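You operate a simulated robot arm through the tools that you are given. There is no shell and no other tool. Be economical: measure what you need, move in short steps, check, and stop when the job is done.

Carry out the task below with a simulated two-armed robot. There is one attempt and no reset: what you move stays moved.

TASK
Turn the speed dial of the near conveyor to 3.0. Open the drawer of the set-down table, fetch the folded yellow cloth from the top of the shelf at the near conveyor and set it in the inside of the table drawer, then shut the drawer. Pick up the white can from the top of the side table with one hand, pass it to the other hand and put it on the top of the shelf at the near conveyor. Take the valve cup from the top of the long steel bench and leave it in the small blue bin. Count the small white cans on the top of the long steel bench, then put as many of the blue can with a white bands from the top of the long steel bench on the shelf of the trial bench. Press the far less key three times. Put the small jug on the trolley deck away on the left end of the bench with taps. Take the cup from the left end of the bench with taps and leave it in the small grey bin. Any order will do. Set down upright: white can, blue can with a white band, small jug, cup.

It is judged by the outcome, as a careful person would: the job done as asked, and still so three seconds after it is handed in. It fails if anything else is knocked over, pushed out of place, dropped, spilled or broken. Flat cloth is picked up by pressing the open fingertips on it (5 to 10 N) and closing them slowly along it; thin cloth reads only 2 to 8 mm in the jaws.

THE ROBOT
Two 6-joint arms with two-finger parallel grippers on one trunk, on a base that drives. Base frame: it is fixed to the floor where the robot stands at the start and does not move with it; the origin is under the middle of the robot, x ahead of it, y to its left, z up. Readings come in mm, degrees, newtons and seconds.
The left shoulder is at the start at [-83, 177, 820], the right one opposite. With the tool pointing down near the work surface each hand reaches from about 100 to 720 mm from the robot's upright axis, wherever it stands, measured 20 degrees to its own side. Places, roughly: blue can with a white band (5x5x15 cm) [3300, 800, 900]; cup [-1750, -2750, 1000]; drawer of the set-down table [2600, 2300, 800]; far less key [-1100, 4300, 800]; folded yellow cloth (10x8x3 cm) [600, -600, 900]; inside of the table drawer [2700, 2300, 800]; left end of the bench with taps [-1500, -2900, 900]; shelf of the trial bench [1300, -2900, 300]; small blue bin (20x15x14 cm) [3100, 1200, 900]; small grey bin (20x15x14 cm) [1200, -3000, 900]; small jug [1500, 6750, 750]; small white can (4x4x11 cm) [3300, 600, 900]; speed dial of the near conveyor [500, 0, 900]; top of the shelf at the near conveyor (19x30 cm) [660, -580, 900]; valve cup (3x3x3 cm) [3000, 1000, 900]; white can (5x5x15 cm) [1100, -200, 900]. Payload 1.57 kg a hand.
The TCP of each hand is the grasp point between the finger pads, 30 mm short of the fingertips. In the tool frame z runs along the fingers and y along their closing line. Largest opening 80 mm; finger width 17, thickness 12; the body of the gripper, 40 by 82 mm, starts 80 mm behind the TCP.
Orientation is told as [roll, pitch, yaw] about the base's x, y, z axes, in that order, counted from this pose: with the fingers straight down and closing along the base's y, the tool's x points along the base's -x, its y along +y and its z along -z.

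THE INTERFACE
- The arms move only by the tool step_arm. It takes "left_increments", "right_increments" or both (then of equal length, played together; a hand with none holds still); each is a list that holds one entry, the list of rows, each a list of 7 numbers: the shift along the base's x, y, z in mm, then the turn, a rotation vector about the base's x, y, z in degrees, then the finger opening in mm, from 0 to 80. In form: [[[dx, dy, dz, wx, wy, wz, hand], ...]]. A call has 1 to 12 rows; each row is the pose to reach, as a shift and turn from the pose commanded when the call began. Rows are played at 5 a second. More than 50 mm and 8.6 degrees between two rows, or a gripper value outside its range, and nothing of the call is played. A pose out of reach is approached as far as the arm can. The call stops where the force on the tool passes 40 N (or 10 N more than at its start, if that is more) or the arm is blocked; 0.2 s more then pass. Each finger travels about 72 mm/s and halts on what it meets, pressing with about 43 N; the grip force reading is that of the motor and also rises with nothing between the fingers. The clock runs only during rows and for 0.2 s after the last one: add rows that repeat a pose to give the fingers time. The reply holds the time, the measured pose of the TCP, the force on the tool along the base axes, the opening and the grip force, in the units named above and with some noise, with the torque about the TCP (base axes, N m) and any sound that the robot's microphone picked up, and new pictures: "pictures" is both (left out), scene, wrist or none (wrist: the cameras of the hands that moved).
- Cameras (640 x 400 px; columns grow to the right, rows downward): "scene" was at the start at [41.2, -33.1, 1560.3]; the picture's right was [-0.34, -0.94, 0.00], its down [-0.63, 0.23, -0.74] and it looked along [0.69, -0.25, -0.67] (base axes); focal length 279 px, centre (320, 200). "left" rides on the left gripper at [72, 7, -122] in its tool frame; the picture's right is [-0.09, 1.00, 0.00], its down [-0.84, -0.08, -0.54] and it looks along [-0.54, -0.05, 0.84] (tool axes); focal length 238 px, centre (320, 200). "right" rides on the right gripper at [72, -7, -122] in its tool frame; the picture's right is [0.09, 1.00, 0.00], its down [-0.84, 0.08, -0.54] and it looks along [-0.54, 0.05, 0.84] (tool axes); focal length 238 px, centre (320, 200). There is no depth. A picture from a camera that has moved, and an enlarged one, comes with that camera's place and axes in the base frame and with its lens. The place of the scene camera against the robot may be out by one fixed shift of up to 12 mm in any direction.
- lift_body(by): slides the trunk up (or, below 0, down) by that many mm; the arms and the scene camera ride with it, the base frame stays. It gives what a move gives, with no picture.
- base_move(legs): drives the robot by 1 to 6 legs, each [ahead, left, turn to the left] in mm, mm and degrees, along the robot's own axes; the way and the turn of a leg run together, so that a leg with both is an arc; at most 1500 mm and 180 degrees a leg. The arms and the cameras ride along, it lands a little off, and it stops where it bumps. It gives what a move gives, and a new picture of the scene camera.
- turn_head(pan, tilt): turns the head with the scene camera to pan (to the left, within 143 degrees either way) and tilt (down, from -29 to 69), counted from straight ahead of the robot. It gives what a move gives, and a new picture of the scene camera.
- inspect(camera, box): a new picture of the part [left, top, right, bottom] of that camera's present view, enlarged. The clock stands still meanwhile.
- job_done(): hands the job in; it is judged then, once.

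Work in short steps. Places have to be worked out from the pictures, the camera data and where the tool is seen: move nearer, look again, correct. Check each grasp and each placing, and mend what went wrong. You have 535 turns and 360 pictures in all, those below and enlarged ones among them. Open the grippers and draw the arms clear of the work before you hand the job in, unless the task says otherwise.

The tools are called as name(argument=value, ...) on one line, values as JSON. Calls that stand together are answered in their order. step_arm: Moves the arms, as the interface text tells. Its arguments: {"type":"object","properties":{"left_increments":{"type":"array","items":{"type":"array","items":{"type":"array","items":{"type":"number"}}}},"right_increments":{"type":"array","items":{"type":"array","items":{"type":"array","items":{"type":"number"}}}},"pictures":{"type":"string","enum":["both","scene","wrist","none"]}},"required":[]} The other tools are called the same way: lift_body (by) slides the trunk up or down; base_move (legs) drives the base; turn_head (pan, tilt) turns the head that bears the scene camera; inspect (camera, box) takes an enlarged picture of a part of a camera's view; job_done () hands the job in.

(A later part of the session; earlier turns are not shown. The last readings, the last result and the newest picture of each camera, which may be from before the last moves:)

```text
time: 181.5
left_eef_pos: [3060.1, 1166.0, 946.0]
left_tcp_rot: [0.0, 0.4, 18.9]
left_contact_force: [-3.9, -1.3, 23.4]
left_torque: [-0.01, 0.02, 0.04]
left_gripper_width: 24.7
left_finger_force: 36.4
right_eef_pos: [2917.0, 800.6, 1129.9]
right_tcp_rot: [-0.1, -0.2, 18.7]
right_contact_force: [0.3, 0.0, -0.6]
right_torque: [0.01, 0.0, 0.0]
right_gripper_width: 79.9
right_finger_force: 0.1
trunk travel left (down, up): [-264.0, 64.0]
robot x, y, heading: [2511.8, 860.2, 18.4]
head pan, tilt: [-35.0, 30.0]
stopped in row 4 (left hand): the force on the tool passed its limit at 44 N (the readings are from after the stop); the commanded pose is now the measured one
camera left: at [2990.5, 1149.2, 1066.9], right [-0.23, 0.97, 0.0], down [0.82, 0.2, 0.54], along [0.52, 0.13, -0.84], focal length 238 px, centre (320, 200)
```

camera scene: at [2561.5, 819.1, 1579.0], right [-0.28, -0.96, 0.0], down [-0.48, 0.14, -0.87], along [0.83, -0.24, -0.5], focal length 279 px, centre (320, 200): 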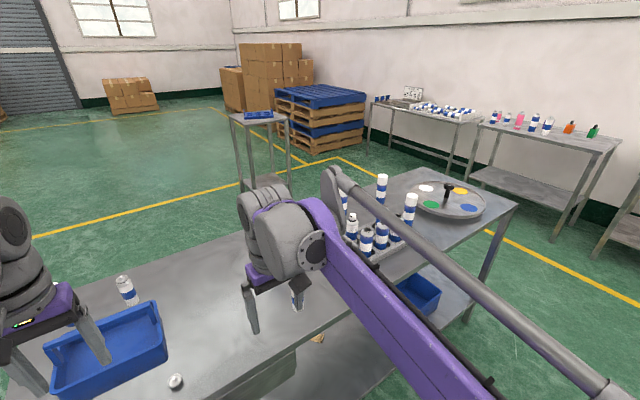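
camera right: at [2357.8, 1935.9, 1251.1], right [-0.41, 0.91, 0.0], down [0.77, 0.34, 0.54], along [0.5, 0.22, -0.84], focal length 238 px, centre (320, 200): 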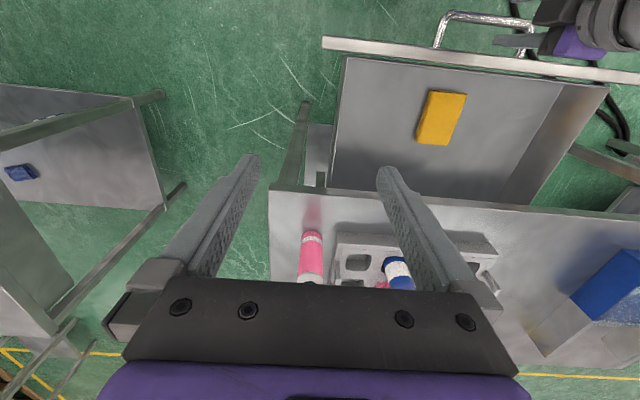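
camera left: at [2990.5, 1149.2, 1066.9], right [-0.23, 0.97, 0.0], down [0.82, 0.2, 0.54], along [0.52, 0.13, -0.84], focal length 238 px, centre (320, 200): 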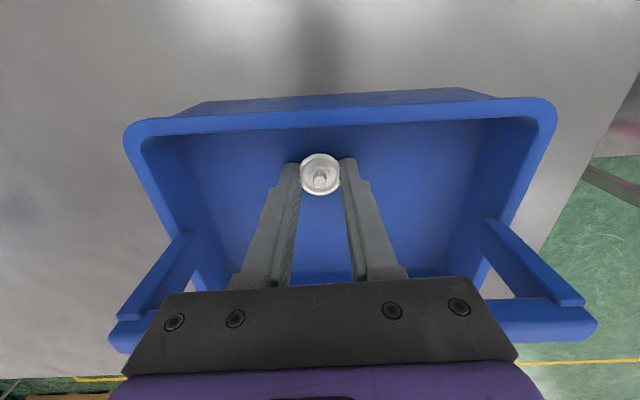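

It touched the bin floor. I open and lift out.

step_arm(left_increments=[[[0, 0, 1, 0, 0, 0, 40], [0, 0, 1, 0, 0, 0, 45], [0, 0, 1, 0, 0, 0, 45], [0, 0, 35, 0, 0, 0, 45], [-5, 0, 75, 0, 0, 0, 45], [-15, 0, 115, 0, 0, 0, 45], [-30, 0, 150, 0, 0, 0, 45]]], pictures="wrist")

```text
time: 183.1
left_eef_pos: [3031.3, 1166.6, 1094.4]
left_tcp_rot: [0.0, 0.4, 18.9]
left_contact_force: [0.4, -0.1, 0.3]
left_torque: [0.04, -0.04, 0.0]
left_gripper_width: 44.8
left_finger_force: 0.0
right_eef_pos: [2918.8, 802.0, 1128.2]
right_tcp_rot: [-0.1, -0.3, 18.6]
right_contact_force: [-0.1, 0.4, -0.5]
right_torque: [-0.01, 0.01, 0.0]
right_gripper_width: 80.1
right_finger_force: 0.0
trunk travel left (down, up): [-264.0, 64.0]
robot x, y, heading: [2510.0, 864.6, 18.7]
head pan, tilt: [-35.0, 30.0]
camera left: at [2961.1, 1149.3, 1215.5], right [-0.23, 0.97, 0.0], down [0.82, 0.2, 0.54], along [0.52, 0.13, -0.84], focal length 238 px, centre (320, 200)
```

left: 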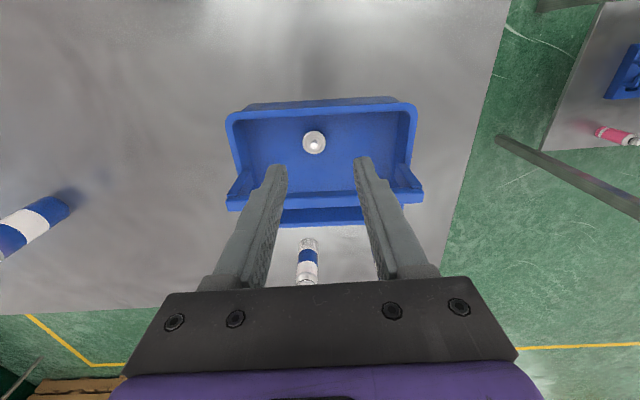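

Valve cup rests in the bin. I retract the left hand and shift right along the bench to view the cans.

step_arm(left_increments=[[[-30, -5, 20, 0, 0, 0, 60], [-70, -10, 40, 0, 0, 0, 60], [-110, -20, 60, 0, 0, 0, 60], [-150, -30, 80, 0, 0, 0, 60]]], pictures="none")

base_move(legs=[[-120, 0, 0], [0, -450, 0]])

turn_head(pan=0, tilt=35)

```text
time: 184.1
left_eef_pos: [2881.3, 1139.2, 1172.2]
left_tcp_rot: [0.0, 0.5, 18.9]
left_contact_force: [-0.2, 0.1, -0.2]
left_torque: [0.02, -0.01, -0.03]
left_gripper_width: 60.1
left_finger_force: 0.1
right_eef_pos: [2917.5, 800.1, 1129.7]
right_tcp_rot: [-0.1, -0.2, 18.7]
right_contact_force: [-0.2, -0.3, -1.4]
right_torque: [0.0, -0.02, 0.02]
right_gripper_width: 79.9
right_finger_force: 0.1
trunk travel left (down, up): [-264.0, 64.0]
robot x, y, heading: [2512.1, 867.1, 18.9]
head pan, tilt: [-35.0, 30.0]
```

```text
time: 189.5
left_eef_pos: [2910.6, 674.6, 1172.2]
left_tcp_rot: [0.0, 0.4, 19.4]
left_contact_force: [-0.3, 0.2, -0.1]
left_torque: [-0.02, 0.0, -0.02]
left_gripper_width: 59.9
left_finger_force: 0.1
right_eef_pos: [2949.8, 337.1, 1129.5]
right_tcp_rot: [-0.1, -0.2, 19.1]
right_contact_force: [-0.4, -0.2, -0.6]
right_torque: [-0.01, -0.03, -0.01]
right_gripper_width: 80.1
right_finger_force: 0.0
trunk travel left (down, up): [-264.0, 64.0]
robot x, y, heading: [2539.4, 395.2, 19.2]
head pan, tilt: [-35.0, 30.0]
camera scene: at [2592.5, 351.6, 1579.1], right [-0.27, -0.96, 0.0], down [-0.48, 0.14, -0.87], along [0.83, -0.24, -0.5], focal length 279 px, centre (320, 200)
```

scene: 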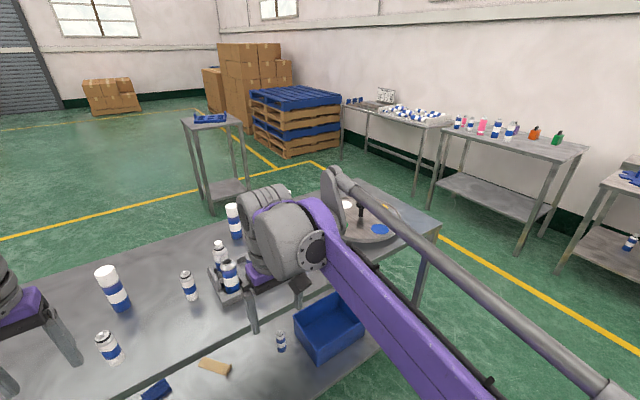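

```text
time: 190.5
left_eef_pos: [2911.8, 673.9, 1172.1]
left_tcp_rot: [0.0, 0.4, 19.3]
left_contact_force: [-0.5, 0.3, 0.4]
left_torque: [0.0, 0.02, -0.01]
left_gripper_width: 59.9
left_finger_force: 0.1
right_eef_pos: [2950.3, 335.9, 1129.7]
right_tcp_rot: [-0.1, -0.3, 19.1]
right_contact_force: [-0.2, -0.4, 1.2]
right_torque: [0.01, -0.03, -0.03]
right_gripper_width: 80.0
right_finger_force: 0.0
trunk travel left (down, up): [-264.0, 64.0]
robot x, y, heading: [2537.0, 394.7, 19.2]
head pan, tilt: [0.0, 35.0]
camera scene: at [2588.7, 405.2, 1571.3], right [0.33, -0.95, 0.0], down [-0.54, -0.19, -0.82], along [0.77, 0.27, -0.57], focal length 279 px, centre (320, 200)
```

scene: 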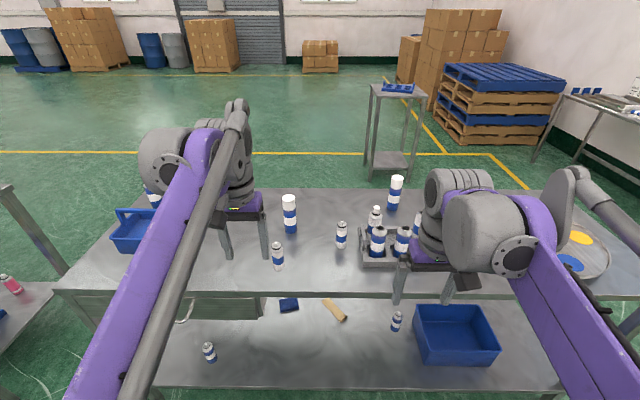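

inspect(camera="scene", box=[250, 170, 450, 280])

inspect(camera="scene", box=[100, 170, 260, 270])

inspect(camera="right", box=[0, 0, 640, 400])

```text
3.20 times, centred on (350, 225) of scene
camera zoom: at [2588.7, 405.2, 1571.3], right [0.33, -0.95, 0.0], down [-0.54, -0.19, -0.82], along [0.77, 0.27, -0.57], focal length 894 px, centre (224, 120)
```

zoom: 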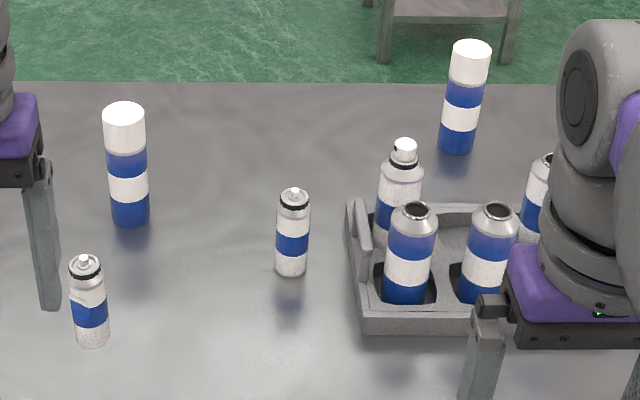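

```text
4.00 times, centred on (180, 220) of scene
camera zoom: at [2588.7, 405.2, 1571.3], right [0.33, -0.95, 0.0], down [-0.54, -0.19, -0.82], along [0.77, 0.27, -0.57], focal length 1118 px, centre (880, 120)
```

zoom: 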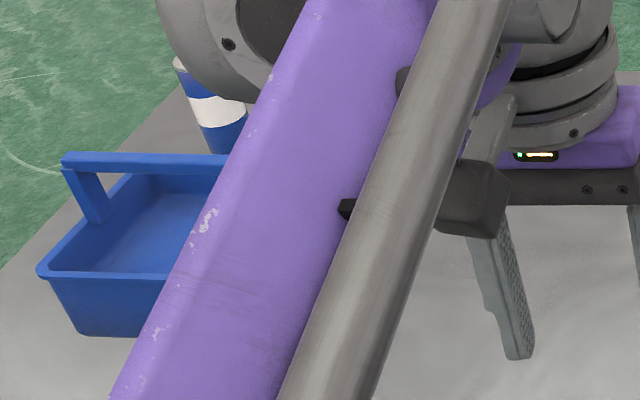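

```text
1.00 times, centred on (320, 200) of right (not enlarged: the box is as wide or as high as the picture)
camera zoom: at [2884.3, 307.0, 1251.1], right [-0.41, 0.91, 0.0], down [0.76, 0.35, 0.54], along [0.5, 0.22, -0.84], focal length 238 px, centre (320, 200)
```

zoom: 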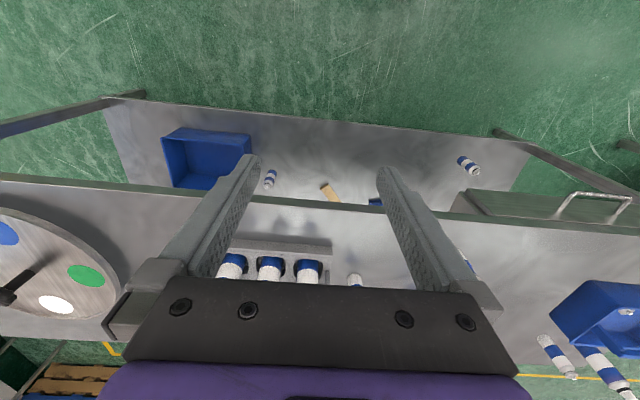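

The arms hide part of the bench. I spread both hands aside for a full view.

step_arm(left_increments=[[[-30, 22, 0, 0, 0, 0, 60], [-60, 44, 0, 0, 0, 0, 60], [-90, 66, 0, 0, 0, 0, 60], [-120, 88, 0, 0, 0, 0, 60], [-144, 111, 0, 0, 0, 0, 60]]], right_increments=[[[-15, -45, 0, 0, 0, 0, 80], [-30, -90, 0, 0, 0, 0, 80], [-45, -135, 0, 0, 0, 0, 80], [-60, -180, 0, 0, 0, 0, 80], [-76, -225, 0, 0, 0, 0, 80]]], pictures="scene")

inspect(camera="scene", box=[340, 160, 500, 290])

inspect(camera="scene", box=[80, 160, 280, 285])

```text
time: 191.7
left_eef_pos: [2766.3, 786.9, 1172.7]
left_tcp_rot: [0.1, 0.4, 19.3]
left_contact_force: [-0.4, 0.1, 0.4]
left_torque: [0.02, -0.01, -0.01]
left_gripper_width: 60.2
left_finger_force: 0.1
right_eef_pos: [2873.4, 111.5, 1129.0]
right_tcp_rot: [0.0, -0.3, 19.1]
right_contact_force: [-0.3, -0.1, 0.0]
right_torque: [0.0, -0.02, -0.02]
right_gripper_width: 80.0
right_finger_force: 0.1
trunk travel left (down, up): [-264.0, 64.0]
robot x, y, heading: [2538.2, 398.5, 19.0]
head pan, tilt: [0.0, 35.0]
camera scene: at [2588.4, 405.3, 1571.3], right [0.33, -0.95, 0.0], down [-0.54, -0.19, -0.82], along [0.77, 0.27, -0.57], focal length 279 px, centre (320, 200)
```

scene: 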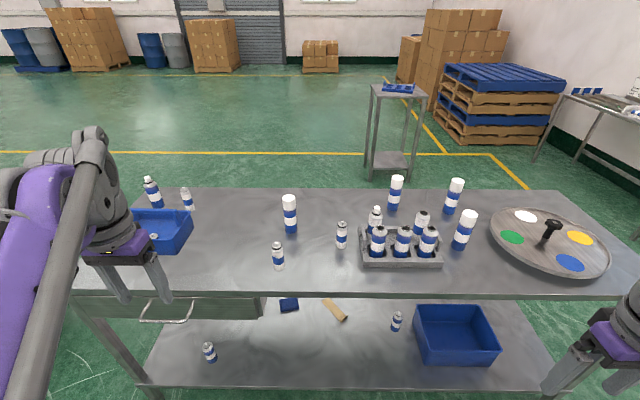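

```text
3.08 times, centred on (420, 225) of scene
camera zoom: at [2588.4, 405.3, 1571.3], right [0.33, -0.95, 0.0], down [-0.54, -0.19, -0.82], along [0.77, 0.27, -0.57], focal length 860 px, centre (12, 123)
```

zoom: 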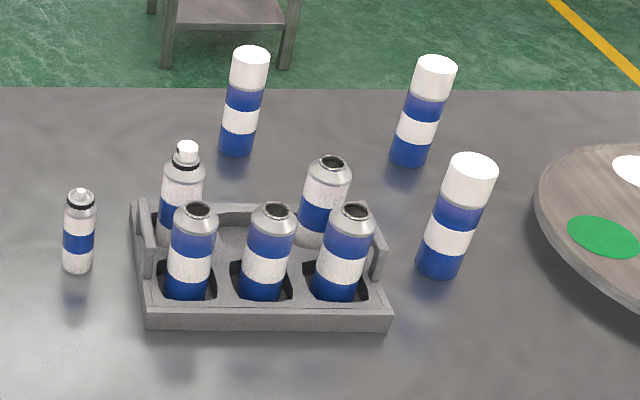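

```text
3.20 times, centred on (180, 222) of scene
camera zoom: at [2588.4, 405.3, 1571.3], right [0.33, -0.95, 0.0], down [-0.54, -0.19, -0.82], along [0.77, 0.27, -0.57], focal length 894 px, centre (768, 128)
```

zoom: 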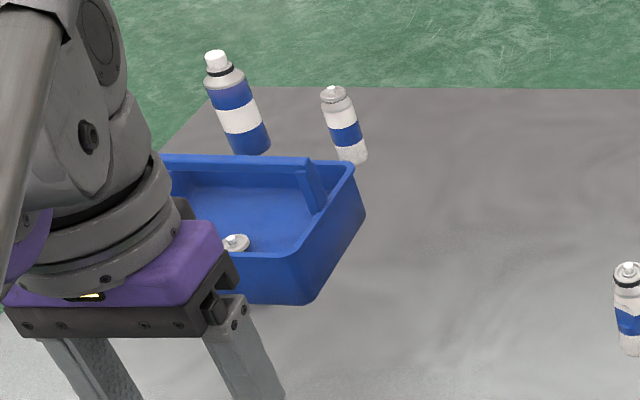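

I count three small white cans on the top (at about [3297,572], [3122,732], [3290,1227]), so three blue cans are needed; the blue ones with white band stand at about [3313,776], [3423,174], [3575,423], [3622,197]. I drive closer.

base_move(legs=[[230, 0, 0]])

```text
time: 193.4
left_eef_pos: [2986.8, 864.8, 1172.4]
left_tcp_rot: [0.0, 0.4, 19.5]
left_contact_force: [1.0, 0.7, 0.2]
left_torque: [-0.04, 0.03, 0.02]
left_gripper_width: 59.7
left_finger_force: 0.0
right_eef_pos: [3095.7, 190.1, 1129.0]
right_tcp_rot: [-0.1, -0.1, 19.2]
right_contact_force: [1.0, -0.2, 0.5]
right_torque: [0.04, 0.0, -0.01]
right_gripper_width: 80.2
right_finger_force: 0.0
trunk travel left (down, up): [-264.0, 64.0]
robot x, y, heading: [2763.9, 475.2, 19.2]
head pan, tilt: [0.0, 35.0]
camera scene: at [2809.9, 482.2, 1571.2], right [0.33, -0.94, 0.0], down [-0.54, -0.19, -0.82], along [0.77, 0.27, -0.57], focal length 279 px, centre (320, 200)
```

scene: 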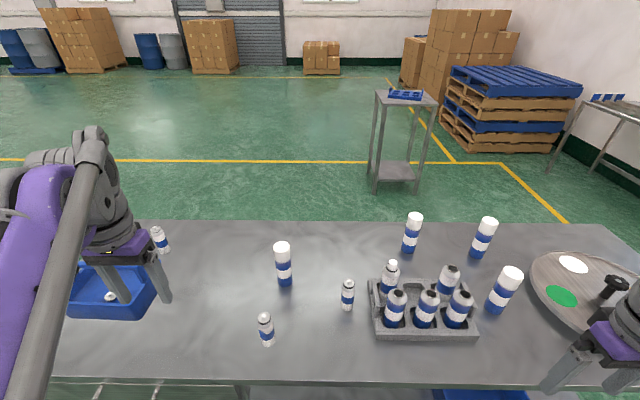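

Can A (nearest blue can) is about [3270,752] with top near 1045. I bring the left hand over it for a close look.

step_arm(left_increments=[[[40, -22, -6, 0, 0, 0, 80], [80, -44, -12, 0, 0, 0, 80], [120, -66, -18, 0, 0, 0, 80], [160, -88, -24, 0, 0, 0, 80], [200, -110, -30, 0, 0, 0, 80], [230, -128, -32, 0, 0, 0, 80]]], pictures="wrist")

```text
time: 194.8
left_eef_pos: [3219.5, 735.0, 1140.1]
left_tcp_rot: [0.0, 0.4, 19.5]
left_contact_force: [0.0, 0.3, 0.3]
left_torque: [-0.01, 0.01, 0.01]
left_gripper_width: 80.0
left_finger_force: 0.1
right_eef_pos: [3096.6, 189.8, 1128.2]
right_tcp_rot: [0.0, -0.1, 19.3]
right_contact_force: [0.2, -0.4, 0.7]
right_torque: [0.03, 0.0, 0.0]
right_gripper_width: 79.9
right_finger_force: 0.1
trunk travel left (down, up): [-264.0, 64.0]
robot x, y, heading: [2765.6, 471.0, 19.2]
head pan, tilt: [0.0, 35.0]
camera left: at [3149.4, 716.9, 1261.7], right [-0.25, 0.97, 0.0], down [0.82, 0.21, 0.54], along [0.52, 0.13, -0.84], focal length 238 px, centre (320, 200)
```

left: 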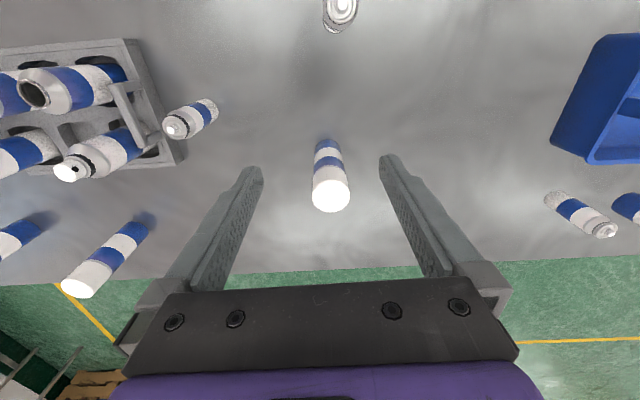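

Cap and base sightlines agree: can at [3275,760]. I move over it and descend to TCP z≈985.

step_arm(left_increments=[[[28, 12, 0, 0, 0, 0, 80], [55, 25, 0, 0, 0, 0, 80], [55, 25, -40, 0, 0, 0, 80], [55, 25, -80, 0, 0, 0, 80], [55, 25, -120, 0, 0, 0, 80], [55, 25, -155, 0, 0, 0, 80]]], pictures="wrist")

```text
time: 196.2
left_eef_pos: [3273.4, 760.6, 984.0]
left_tcp_rot: [0.0, 0.4, 19.5]
left_contact_force: [-0.7, -0.6, 0.5]
left_torque: [0.03, 0.01, -0.02]
left_gripper_width: 80.0
left_finger_force: 0.0
left hand out of reach, approached as far as the arm can: row 2
right_eef_pos: [3095.2, 190.7, 1128.5]
right_tcp_rot: [0.0, -0.2, 19.2]
right_contact_force: [0.2, 0.0, 0.4]
right_torque: [0.01, -0.03, 0.02]
right_gripper_width: 80.0
right_finger_force: 0.1
trunk travel left (down, up): [-264.0, 64.0]
robot x, y, heading: [2758.2, 469.4, 19.0]
head pan, tilt: [0.0, 35.0]
camera left: at [3203.4, 743.0, 1106.8], right [-0.25, 0.97, 0.0], down [0.82, 0.21, 0.54], along [0.52, 0.13, -0.84], focal length 238 px, centre (320, 200)
```

left: 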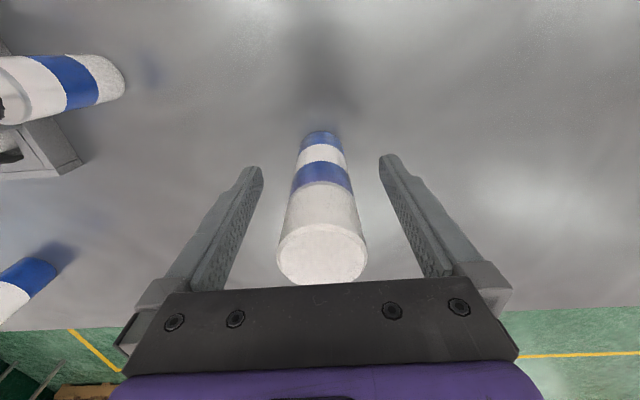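

Well centred. I close on the can.

step_arm(left_increments=[[[0, 0, 0, 0, 0, 0, 66], [0, 0, 0, 0, 0, 0, 54], [0, 0, 0, 0, 0, 0, 45], [0, 0, 0, 0, 0, 0, 42], [0, 0, 20, 0, 0, 0, 42], [0, 0, 55, 0, 0, 0, 42]]], pictures="wrist")

```text
time: 197.6
left_eef_pos: [3273.2, 760.3, 1040.0]
left_tcp_rot: [0.0, 0.3, 19.5]
left_contact_force: [-0.4, -0.6, -0.1]
left_torque: [0.01, 0.01, 0.0]
left_gripper_width: 42.2
left_finger_force: 0.5
right_eef_pos: [3097.2, 188.6, 1129.5]
right_tcp_rot: [-0.1, -0.2, 19.3]
right_contact_force: [-0.4, 0.1, -0.3]
right_torque: [0.0, 0.01, 0.01]
right_gripper_width: 79.9
right_finger_force: 0.1
trunk travel left (down, up): [-264.0, 64.0]
robot x, y, heading: [2759.6, 469.1, 19.2]
head pan, tilt: [0.0, 35.0]
camera left: at [3202.7, 742.8, 1162.1], right [-0.25, 0.97, 0.0], down [0.82, 0.21, 0.54], along [0.52, 0.13, -0.84], focal length 238 px, centre (320, 200)
```

left: 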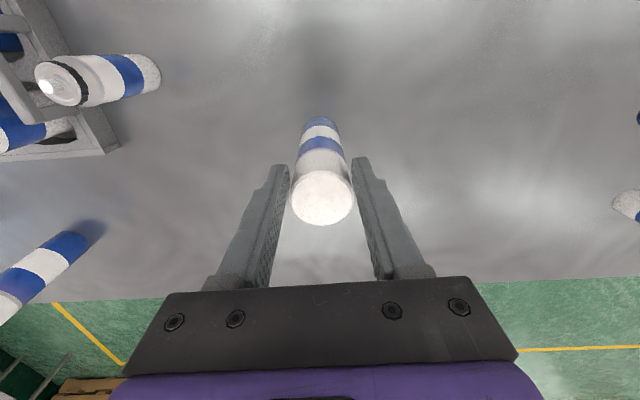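

The can is slimmer than 42 mm and stayed put. I lower again and close further.

step_arm(left_increments=[[[0, 0, -25, 0, 0, 0, 60], [0, 0, -56, 0, 0, 0, 60], [0, 0, -56, 0, 0, 0, 45], [0, 0, -56, 0, 0, 0, 35], [0, 0, -56, 0, 0, 0, 28], [0, 0, -56, 0, 0, 0, 28]]], pictures="none")

```text
time: 199.0
left_eef_pos: [3270.9, 761.6, 981.6]
left_tcp_rot: [-0.1, 0.5, 19.6]
left_contact_force: [0.3, 0.5, -1.9]
left_torque: [-0.01, 0.03, 0.01]
left_gripper_width: 28.4
left_finger_force: 0.2
right_eef_pos: [3095.6, 189.7, 1128.8]
right_tcp_rot: [-0.1, -0.1, 19.2]
right_contact_force: [-0.1, -0.3, -0.3]
right_torque: [0.01, 0.0, -0.02]
right_gripper_width: 80.2
right_finger_force: 0.1
trunk travel left (down, up): [-264.0, 64.0]
robot x, y, heading: [2763.3, 474.0, 19.3]
head pan, tilt: [0.0, 35.0]
```

Still nothing between the fingers at 28 mm. I look before any other move.

inspect(camera="left", box=[0, 0, 640, 400])

inspect(camera="scene", box=[200, 190, 400, 315])

```text
1.00 times, centred on (320, 200) of left (not enlarged: the box is as wide or as high as the picture)
camera zoom: at [3201.7, 743.1, 1104.9], right [-0.25, 0.97, 0.0], down [0.82, 0.21, 0.54], along [0.52, 0.13, -0.84], focal length 238 px, centre (320, 200)
```

zoom: 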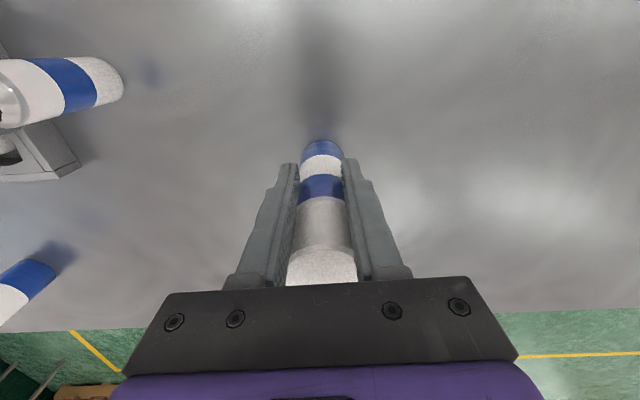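

```text
3.20 times, centred on (300, 252) of scene
camera zoom: at [2809.9, 482.2, 1571.3], right [0.33, -0.94, 0.0], down [-0.54, -0.19, -0.82], along [0.77, 0.27, -0.57], focal length 894 px, centre (384, 32)
```

zoom: 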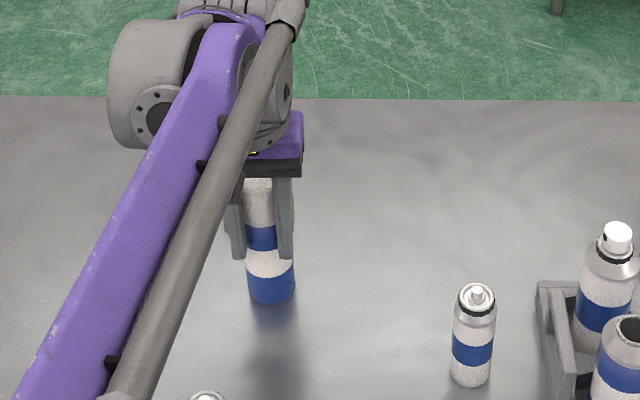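

The can is upright, just ~23 mm ahead of the fingers (they slid past its near side). I open, advance 24 mm, and close again.

step_arm(left_increments=[[[0, 0, 0, 0, 0, 0, 50], [0, 0, 0, 0, 0, 0, 72], [8, 3, 0, 0, 0, 0, 72], [16, 5, 0, 0, 0, 0, 72], [23, 8, 0, 0, 0, 0, 72], [23, 8, 0, 0, 0, 0, 72]]], pictures="wrist")

```text
time: 200.4
left_eef_pos: [3294.8, 767.8, 983.3]
left_tcp_rot: [-0.1, 0.5, 19.5]
left_contact_force: [-0.4, 0.1, 0.3]
left_torque: [0.03, 0.0, 0.0]
left_gripper_width: 72.0
left_finger_force: 0.1
right_eef_pos: [3096.5, 189.8, 1129.3]
right_tcp_rot: [-0.1, -0.3, 19.2]
right_contact_force: [0.0, 0.1, 0.4]
right_torque: [0.01, -0.01, 0.02]
right_gripper_width: 80.1
right_finger_force: 0.0
trunk travel left (down, up): [-264.0, 64.0]
robot x, y, heading: [2760.2, 473.7, 19.2]
head pan, tilt: [0.0, 35.0]
camera left: at [3225.3, 750.8, 1105.7], right [-0.25, 0.97, 0.0], down [0.82, 0.21, 0.54], along [0.52, 0.13, -0.84], focal length 238 px, centre (320, 200)
```

left: 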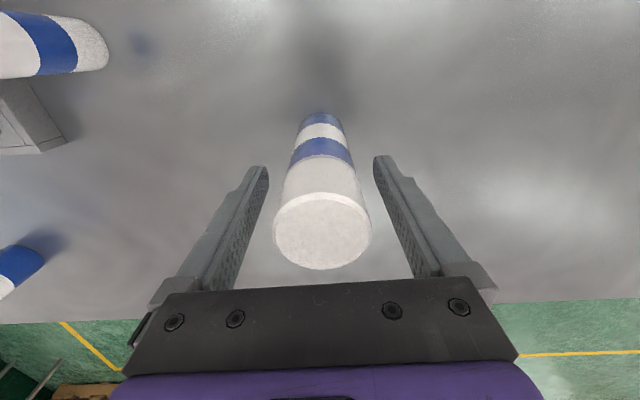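

Now the can is on the finger axis. Closing.

step_arm(left_increments=[[[0, 0, 0, 0, 0, 0, 60], [0, 0, 0, 0, 0, 0, 48], [0, 0, 0, 0, 0, 0, 38], [0, 0, 0, 0, 0, 0, 32], [0, 0, 0, 0, 0, 0, 32]]], pictures="none")

```text
time: 201.6
left_eef_pos: [3294.9, 768.7, 983.8]
left_tcp_rot: [-0.1, 0.4, 19.4]
left_contact_force: [0.4, 0.1, 0.8]
left_torque: [0.05, 0.0, 0.03]
left_gripper_width: 44.4
left_finger_force: 43.3
right_eef_pos: [3095.4, 189.6, 1129.1]
right_tcp_rot: [0.0, 0.0, 19.2]
right_contact_force: [0.0, 0.2, 0.2]
right_torque: [0.0, -0.03, 0.0]
right_gripper_width: 80.2
right_finger_force: 0.1
trunk travel left (down, up): [-264.0, 64.0]
robot x, y, heading: [2761.3, 472.9, 19.3]
head pan, tilt: [0.0, 35.0]
```

Gripped (44.4 mm, 43 N). I lift and retract toward the robot's left.

step_arm(left_increments=[[[0, 0, 30, 0, 0, 0, 32], [-5, 0, 75, 0, 0, 0, 32], [-20, 5, 115, 0, 0, 0, 32], [-50, 20, 140, 0, 0, 0, 32], [-95, 35, 150, 0, 0, 0, 32], [-140, 50, 160, 0, 0, 0, 32], [-185, 65, 170, 0, 0, 0, 32], [-230, 80, 180, 0, 0, 0, 32], [-270, 95, 190, 0, 0, 0, 32], [-300, 100, 190, 0, 0, 0, 32]]], pictures="both")

```text
time: 203.8
left_eef_pos: [2993.3, 867.3, 1175.5]
left_tcp_rot: [0.0, 0.2, 19.6]
left_contact_force: [0.1, -0.3, -1.7]
left_torque: [0.03, -0.02, 0.02]
left_gripper_width: 44.4
left_finger_force: 42.7
right_eef_pos: [3094.9, 190.0, 1129.9]
right_tcp_rot: [-0.1, -0.2, 19.2]
right_contact_force: [0.0, 0.5, -0.1]
right_torque: [-0.01, -0.01, 0.0]
right_gripper_width: 80.1
right_finger_force: 0.0
trunk travel left (down, up): [-264.0, 64.0]
robot x, y, heading: [2759.3, 471.6, 19.3]
head pan, tilt: [0.0, 35.0]
camera scene: at [2809.0, 481.9, 1571.3], right [0.33, -0.94, 0.0], down [-0.54, -0.19, -0.82], along [0.77, 0.27, -0.57], focal length 279 px, centre (320, 200)
camera left: at [2923.3, 850.1, 1296.5], right [-0.25, 0.97, 0.0], down [0.82, 0.21, 0.54], along [0.52, 0.13, -0.84], focal length 238 px, centre (320, 200)
```

scene: 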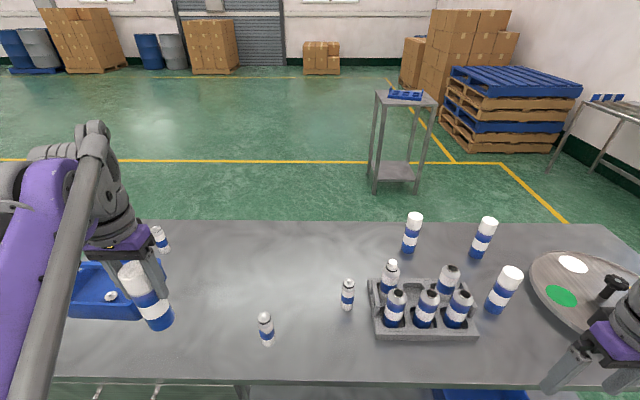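
left: 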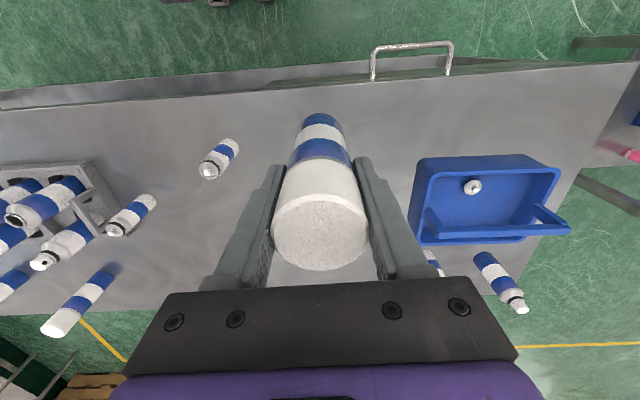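

Can A is held. For the next can at about [3428,167], I shift the base right 280 mm.

base_move(legs=[[0, -280, 0]])

```text
time: 206.9
left_eef_pos: [3086.2, 606.7, 1175.4]
left_tcp_rot: [0.1, 0.4, 19.3]
left_contact_force: [0.3, 0.0, -0.7]
left_torque: [-0.03, 0.0, 0.01]
left_gripper_width: 44.2
left_finger_force: 43.4
right_eef_pos: [3185.3, -72.9, 1128.9]
right_tcp_rot: [-0.1, -0.1, 19.0]
right_contact_force: [-0.5, -0.1, 0.3]
right_torque: [0.02, 0.02, 0.01]
right_gripper_width: 80.1
right_finger_force: 0.0
trunk travel left (down, up): [-264.0, 64.0]
robot x, y, heading: [2851.2, 209.3, 19.0]
head pan, tilt: [0.0, 35.0]
camera scene: at [2900.6, 220.6, 1571.3], right [0.33, -0.95, 0.0], down [-0.54, -0.19, -0.82], along [0.77, 0.27, -0.57], focal length 279 px, centre (320, 200)
```

scene: 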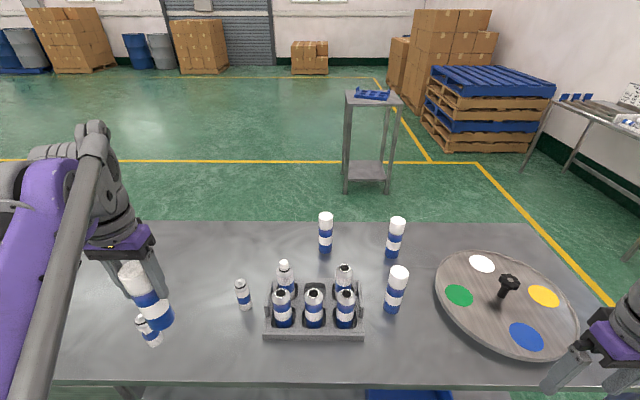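

Can B is at about [3416,182]. I bring the right hand near it for a close view.

step_arm(right_increments=[[[28, 40, 0, 0, 0, 0, 80], [56, 80, 0, 0, 0, 0, 80], [84, 120, 0, 0, 0, 0, 80], [112, 160, 0, 0, 0, 0, 80], [140, 200, 0, 0, 0, 0, 80], [168, 236, 0, 0, 0, 0, 80]]], pictures="wrist")

```text
time: 208.3
left_eef_pos: [3088.7, 606.5, 1174.0]
left_tcp_rot: [0.0, 0.5, 19.3]
left_contact_force: [0.2, 0.0, -1.1]
left_torque: [-0.01, -0.01, -0.04]
left_gripper_width: 44.2
left_finger_force: 43.4
right_eef_pos: [3353.3, 163.0, 1129.5]
right_tcp_rot: [-0.1, -0.1, 18.8]
right_contact_force: [-0.7, 0.0, -0.4]
right_torque: [0.02, -0.01, 0.0]
right_gripper_width: 80.1
right_finger_force: 0.1
trunk travel left (down, up): [-264.0, 64.0]
robot x, y, heading: [2853.6, 209.4, 18.8]
head pan, tilt: [0.0, 35.0]
camera right: at [3287.8, 132.5, 1251.6], right [-0.41, 0.91, 0.0], down [0.77, 0.35, 0.54], along [0.5, 0.22, -0.84], focal length 238 px, centre (320, 200)
```

right: 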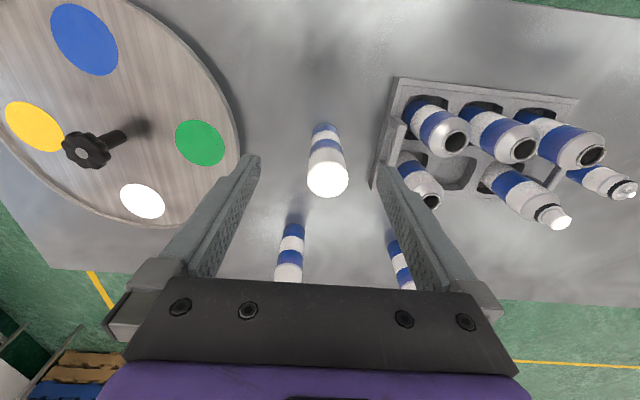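

Taking the learned bench height (~855), can B is at [3393,187]. I go over it and down with 70 mm opening.

step_arm(right_increments=[[[20, 12, 0, 0, 0, 0, 72], [40, 24, 0, 0, 0, 0, 72], [40, 24, -40, 0, 0, 0, 72], [40, 24, -80, 0, 0, 0, 72], [40, 24, -120, 0, 0, 0, 72], [40, 24, -150, 0, 0, 0, 72]]], pictures="wrist")

```text
time: 209.7
left_eef_pos: [3087.4, 605.4, 1173.2]
left_tcp_rot: [0.0, 0.3, 19.3]
left_contact_force: [-0.6, 0.8, -1.5]
left_torque: [-0.02, 0.0, 0.05]
left_gripper_width: 44.2
left_finger_force: 43.2
right_eef_pos: [3393.9, 187.1, 977.9]
right_tcp_rot: [-0.2, -0.1, 18.9]
right_contact_force: [0.3, 0.1, -0.7]
right_torque: [0.01, -0.01, 0.01]
right_gripper_width: 72.0
right_finger_force: 0.1
trunk travel left (down, up): [-264.0, 64.0]
robot x, y, heading: [2854.8, 205.5, 18.9]
head pan, tilt: [0.0, 35.0]
camera right: at [3328.2, 156.0, 1101.0], right [-0.41, 0.91, 0.0], down [0.76, 0.35, 0.54], along [0.5, 0.22, -0.84], focal length 238 px, centre (320, 200)
```

right: 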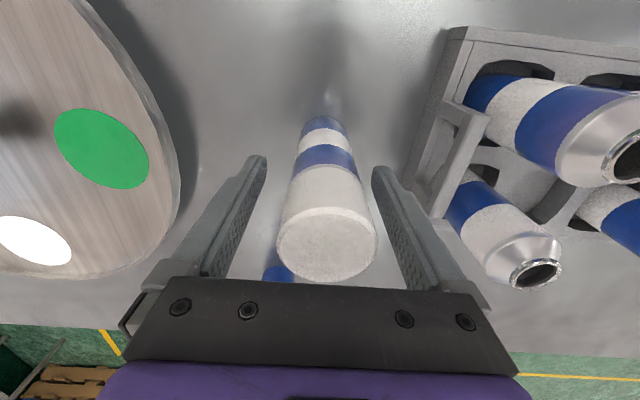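

Nearly on axis; I nudge 6 mm ahead and close.

step_arm(right_increments=[[[6, 3, 0, 0, 0, 0, 72], [6, 3, 0, 0, 0, 0, 60], [6, 3, 0, 0, 0, 0, 48], [6, 3, 0, 0, 0, 0, 38], [6, 3, 0, 0, 0, 0, 32], [6, 3, 0, 0, 0, 0, 32]]], pictures="none")

```text
time: 211.1
left_eef_pos: [3086.6, 606.4, 1175.4]
left_tcp_rot: [-0.1, 0.4, 19.4]
left_contact_force: [0.0, -0.9, -1.9]
left_torque: [0.0, 0.01, 0.0]
left_gripper_width: 44.5
left_finger_force: 43.0
right_eef_pos: [3399.9, 190.4, 978.9]
right_tcp_rot: [-0.2, 0.0, 19.1]
right_contact_force: [-0.1, 0.2, -0.3]
right_torque: [0.07, 0.02, -0.02]
right_gripper_width: 44.3
right_finger_force: 43.3
trunk travel left (down, up): [-264.0, 64.0]
robot x, y, heading: [2852.7, 214.4, 19.0]
head pan, tilt: [0.0, 35.0]
```

Gripped. I lift it clear and retract.

step_arm(right_increments=[[[0, 0, 35, 0, 0, 0, 32], [0, 0, 75, 0, 0, 0, 32], [0, 0, 115, 0, 0, 0, 32], [-30, -10, 145, 0, 0, 0, 32], [-60, -20, 165, 0, 0, 0, 32], [-95, -35, 180, 0, 0, 0, 32], [-130, -50, 190, 0, 0, 0, 32]]], pictures="scene")

```text
time: 212.7
left_eef_pos: [3084.3, 605.7, 1175.1]
left_tcp_rot: [0.0, 0.4, 19.4]
left_contact_force: [-0.2, 0.6, -1.2]
left_torque: [0.0, -0.01, 0.03]
left_gripper_width: 44.2
left_finger_force: 42.9
right_eef_pos: [3268.5, 139.2, 1166.1]
right_tcp_rot: [0.1, -0.2, 19.0]
right_contact_force: [-0.1, -0.5, -1.0]
right_torque: [0.0, -0.03, 0.01]
right_gripper_width: 44.4
right_finger_force: 42.9
trunk travel left (down, up): [-264.0, 64.0]
robot x, y, heading: [2850.3, 205.7, 19.0]
head pan, tilt: [0.0, 35.0]
camera scene: at [2898.9, 220.2, 1571.3], right [0.33, -0.95, 0.0], down [-0.54, -0.19, -0.82], along [0.78, 0.27, -0.57], focal length 279 px, centre (320, 200)
```

scene: 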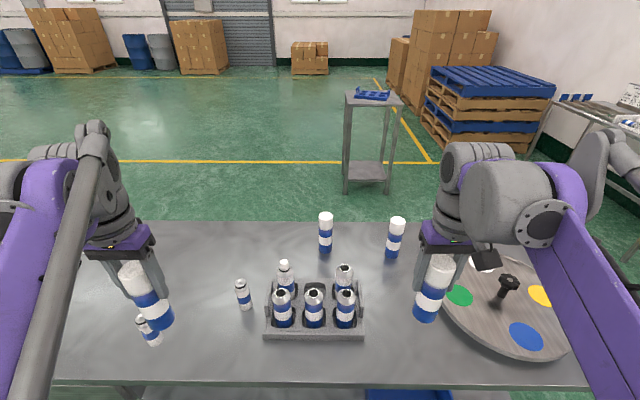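

Both cans held. I back away from the bench, turn right to face the trial bench and drive over in stages.

base_move(legs=[[-500, 0, 0], [0, 0, -103], [800, -300, 0], [700, -300, 0]])

```text
time: 227.8
left_eef_pos: [2253.3, -1826.2, 1174.1]
left_tcp_rot: [0.0, 0.4, -84.5]
left_contact_force: [-0.1, 0.8, -1.9]
left_torque: [0.0, 0.0, -0.01]
left_gripper_width: 44.0
left_finger_force: 43.3
right_eef_pos: [1756.6, -1893.6, 1165.3]
right_tcp_rot: [-0.1, -0.1, -84.8]
right_contact_force: [0.3, -0.2, -2.2]
right_torque: [0.02, -0.02, -0.04]
right_gripper_width: 44.4
right_finger_force: 43.2
trunk travel left (down, up): [-264.0, 64.0]
robot x, y, heading: [1925.9, -1504.5, -84.5]
head pan, tilt: [0.0, 35.0]
camera scene: at [1932.4, -1555.9, 1571.2], right [-1.0, -0.09, 0.0], down [-0.05, 0.57, -0.82], along [0.07, -0.82, -0.57], focal length 279 px, centre (320, 200)
```

scene: 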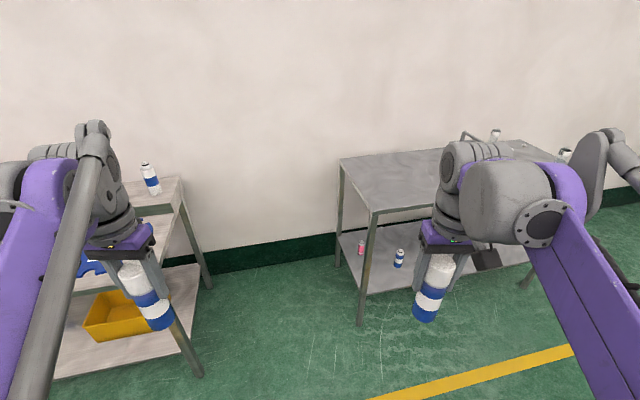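

The trial bench stands to the right, also turned ~20°, its front-left leg at [1761,-2525]. I move ahead, then right, and turn to face it.

base_move(legs=[[420, 0, 0], [80, -740, 0], [0, 0, 15]])

```text
time: 237.9
left_eef_pos: [1631.2, -2303.9, 1174.6]
left_tcp_rot: [-0.1, 0.4, -69.0]
left_contact_force: [0.1, -0.6, -2.1]
left_torque: [0.03, -0.04, 0.01]
left_gripper_width: 43.7
left_finger_force: 43.0
right_eef_pos: [1169.1, -2502.0, 1166.2]
right_tcp_rot: [-0.1, -0.1, -69.4]
right_contact_force: [-0.6, 0.3, -1.7]
right_torque: [-0.01, 0.0, -0.02]
right_gripper_width: 44.3
right_finger_force: 43.6
trunk travel left (down, up): [-264.0, 64.0]
robot x, y, heading: [1230.0, -2084.8, -69.5]
head pan, tilt: [0.0, 35.0]
camera scene: at [1248.7, -2131.3, 1571.3], right [-0.94, -0.35, 0.0], down [-0.2, 0.54, -0.82], along [0.29, -0.77, -0.57], focal length 279 px, centre (320, 200)
```

scene: 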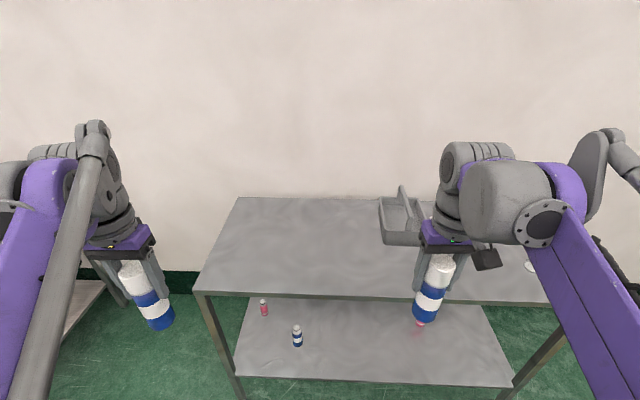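

I face the bench squarely. The shelf is low, so I lower the trunk fully, keeping the cans in front of the bench edge.

lift_body(by=-262)

turn_head(pan=0, tilt=40)

```text
time: 240.6
left_eef_pos: [1630.8, -2305.1, 912.5]
left_tcp_rot: [0.0, 0.4, -68.9]
left_contact_force: [0.4, -0.1, -2.2]
left_torque: [-0.02, -0.01, 0.02]
left_gripper_width: 44.0
left_finger_force: 42.6
right_eef_pos: [1170.1, -2502.5, 904.8]
right_tcp_rot: [0.0, 0.0, -69.3]
right_contact_force: [0.9, 0.0, -2.2]
right_torque: [0.02, 0.0, -0.02]
right_gripper_width: 44.3
right_finger_force: 42.8
trunk travel left (down, up): [-2.0, 326.0]
robot x, y, heading: [1226.3, -2086.6, -69.5]
head pan, tilt: [0.0, 35.0]
```

```text
time: 241.2
left_eef_pos: [1630.7, -2304.2, 911.8]
left_tcp_rot: [0.0, 0.4, -68.9]
left_contact_force: [0.6, 0.0, -2.4]
left_torque: [-0.01, -0.01, 0.01]
left_gripper_width: 43.8
left_finger_force: 43.0
right_eef_pos: [1170.0, -2501.3, 903.7]
right_tcp_rot: [-0.1, 0.0, -69.3]
right_contact_force: [-0.4, 0.2, -1.0]
right_torque: [0.0, -0.03, 0.02]
right_gripper_width: 44.4
right_finger_force: 43.4
trunk travel left (down, up): [-2.0, 326.0]
robot x, y, heading: [1228.6, -2085.6, -69.2]
head pan, tilt: [0.0, 40.0]
camera scene: at [1265.3, -2175.3, 1299.3], right [-0.94, -0.35, 0.0], down [-0.23, 0.6, -0.77], along [0.27, -0.72, -0.64], focal length 279 px, centre (320, 200)
```

scene: 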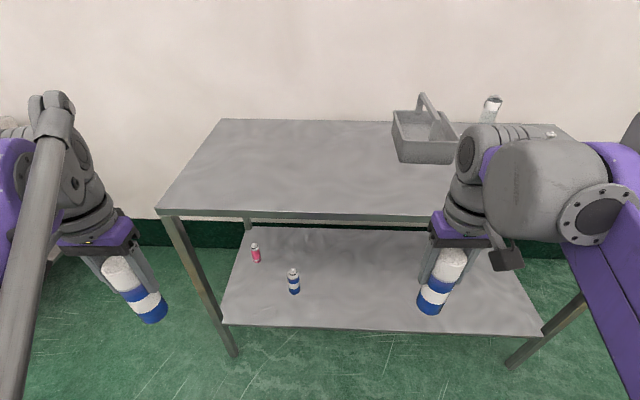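

Now I lower both cans in front of the bench, bringing the left one inward.

step_arm(left_increments=[[[-18, -7, -42, 0, 0, 0, 32], [-36, -14, -84, 0, 0, 0, 32], [-54, -20, -126, 0, 0, 0, 32], [-72, -27, -168, 0, 0, 0, 32], [-90, -34, -210, 0, 0, 0, 32], [-108, -40, -252, 0, 0, 0, 32], [-126, -47, -294, 0, 0, 0, 32], [-144, -54, -336, 0, 0, 0, 32], [-162, -61, -378, 0, 0, 0, 32], [-187, -70, -420, 0, 0, 0, 32]]], right_increments=[[[0, 0, -42, 0, 0, 0, 32], [0, 0, -84, 0, 0, 0, 32], [0, 0, -126, 0, 0, 0, 32], [0, 0, -168, 0, 0, 0, 32], [0, 0, -210, 0, 0, 0, 32], [0, 0, -252, 0, 0, 0, 32], [0, 0, -294, 0, 0, 0, 32], [0, 0, -336, 0, 0, 0, 32], [0, 0, -378, 0, 0, 0, 32], [0, 0, -420, 0, 0, 0, 32]]], pictures="both")

```text
time: 243.4
left_eef_pos: [1443.9, -2375.5, 491.5]
left_tcp_rot: [0.0, 0.5, -69.0]
left_contact_force: [0.0, 0.3, -1.8]
left_torque: [0.01, 0.03, 0.01]
left_gripper_width: 44.1
left_finger_force: 43.2
right_eef_pos: [1170.1, -2504.0, 482.8]
right_tcp_rot: [0.0, -0.1, -69.3]
right_contact_force: [0.4, 0.0, -1.8]
right_torque: [-0.03, 0.01, 0.0]
right_gripper_width: 44.2
right_finger_force: 42.4
trunk travel left (down, up): [-2.0, 326.0]
robot x, y, heading: [1228.3, -2081.3, -69.6]
head pan, tilt: [0.0, 40.0]
camera scene: at [1265.3, -2176.2, 1299.2], right [-0.94, -0.35, 0.0], down [-0.23, 0.6, -0.77], along [0.27, -0.72, -0.64], focal length 279 px, centre (320, 200)
camera right: at [1137.8, -2438.5, 605.0], right [0.9, 0.44, 0.0], down [0.37, -0.75, 0.54], along [0.24, -0.49, -0.84], focal length 238 px, centre (320, 200)
camera left: at [1423.8, -2307.3, 613.8], right [0.96, 0.27, 0.0], down [0.23, -0.81, 0.54], along [0.14, -0.52, -0.84], focal length 238 px, centre (320, 200)
```

scene: 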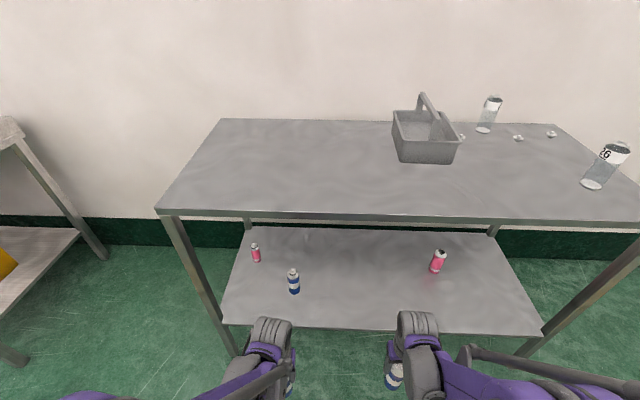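
right: 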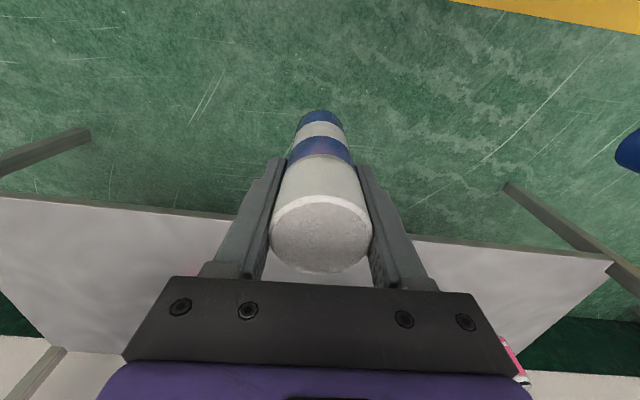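
left: 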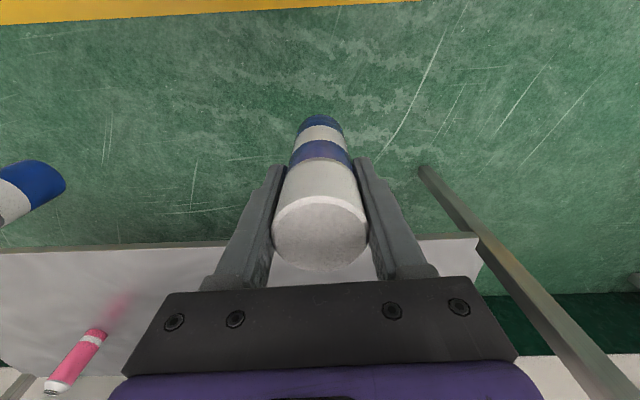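

Shelf surface at z≈300, its front edge ~580 mm ahead. I move the left can 110 mm inward (away from the small can's line) and drive ahead 200 mm.

step_arm(left_increments=[[[-34, -13, 0, 0, 0, 0, 32], [-68, -26, 0, 0, 0, 0, 32], [-103, -38, 0, 0, 0, 0, 32], [-103, -38, 0, 0, 0, 0, 32]]], pictures="none")

base_move(legs=[[200, 0, 0]])

```text
time: 244.4
left_eef_pos: [1340.1, -2412.1, 493.5]
left_tcp_rot: [-0.1, 0.4, -69.0]
left_contact_force: [0.4, -0.8, -1.2]
left_torque: [0.0, -0.01, -0.05]
left_gripper_width: 43.7
left_finger_force: 43.0
right_eef_pos: [1169.3, -2503.5, 483.6]
right_tcp_rot: [0.0, 0.0, -69.2]
right_contact_force: [-0.1, 0.4, -1.9]
right_torque: [-0.01, 0.0, 0.0]
right_gripper_width: 44.5
right_finger_force: 42.7
trunk travel left (down, up): [-2.0, 326.0]
robot x, y, heading: [1225.0, -2084.5, -69.4]
head pan, tilt: [0.0, 40.0]
```

```text
time: 246.0
left_eef_pos: [1409.0, -2593.9, 495.1]
left_tcp_rot: [0.0, 0.4, -69.0]
left_contact_force: [0.1, -0.3, -2.0]
left_torque: [0.03, 0.02, 0.02]
left_gripper_width: 43.9
left_finger_force: 43.0
right_eef_pos: [1237.3, -2683.4, 483.4]
right_tcp_rot: [0.0, -0.1, -69.3]
right_contact_force: [-1.0, -0.2, -2.1]
right_torque: [0.0, -0.03, 0.01]
right_gripper_width: 44.3
right_finger_force: 42.3
trunk travel left (down, up): [-2.0, 326.0]
robot x, y, heading: [1294.5, -2262.8, -69.1]
head pan, tilt: [0.0, 40.0]
camera scene: at [1333.6, -2356.2, 1299.2], right [-0.94, -0.35, 0.0], down [-0.23, 0.6, -0.77], along [0.27, -0.72, -0.64], focal length 279 px, centre (320, 200)
```

scene: 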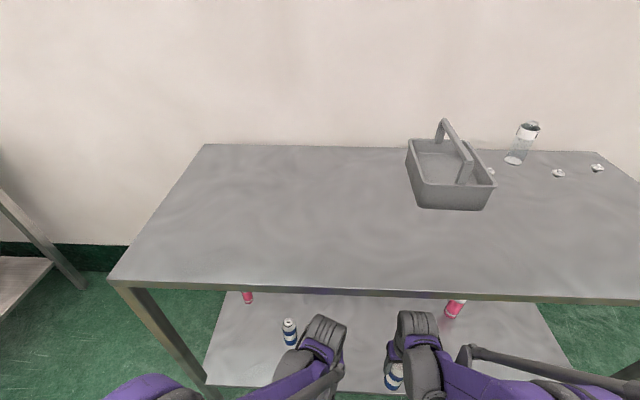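

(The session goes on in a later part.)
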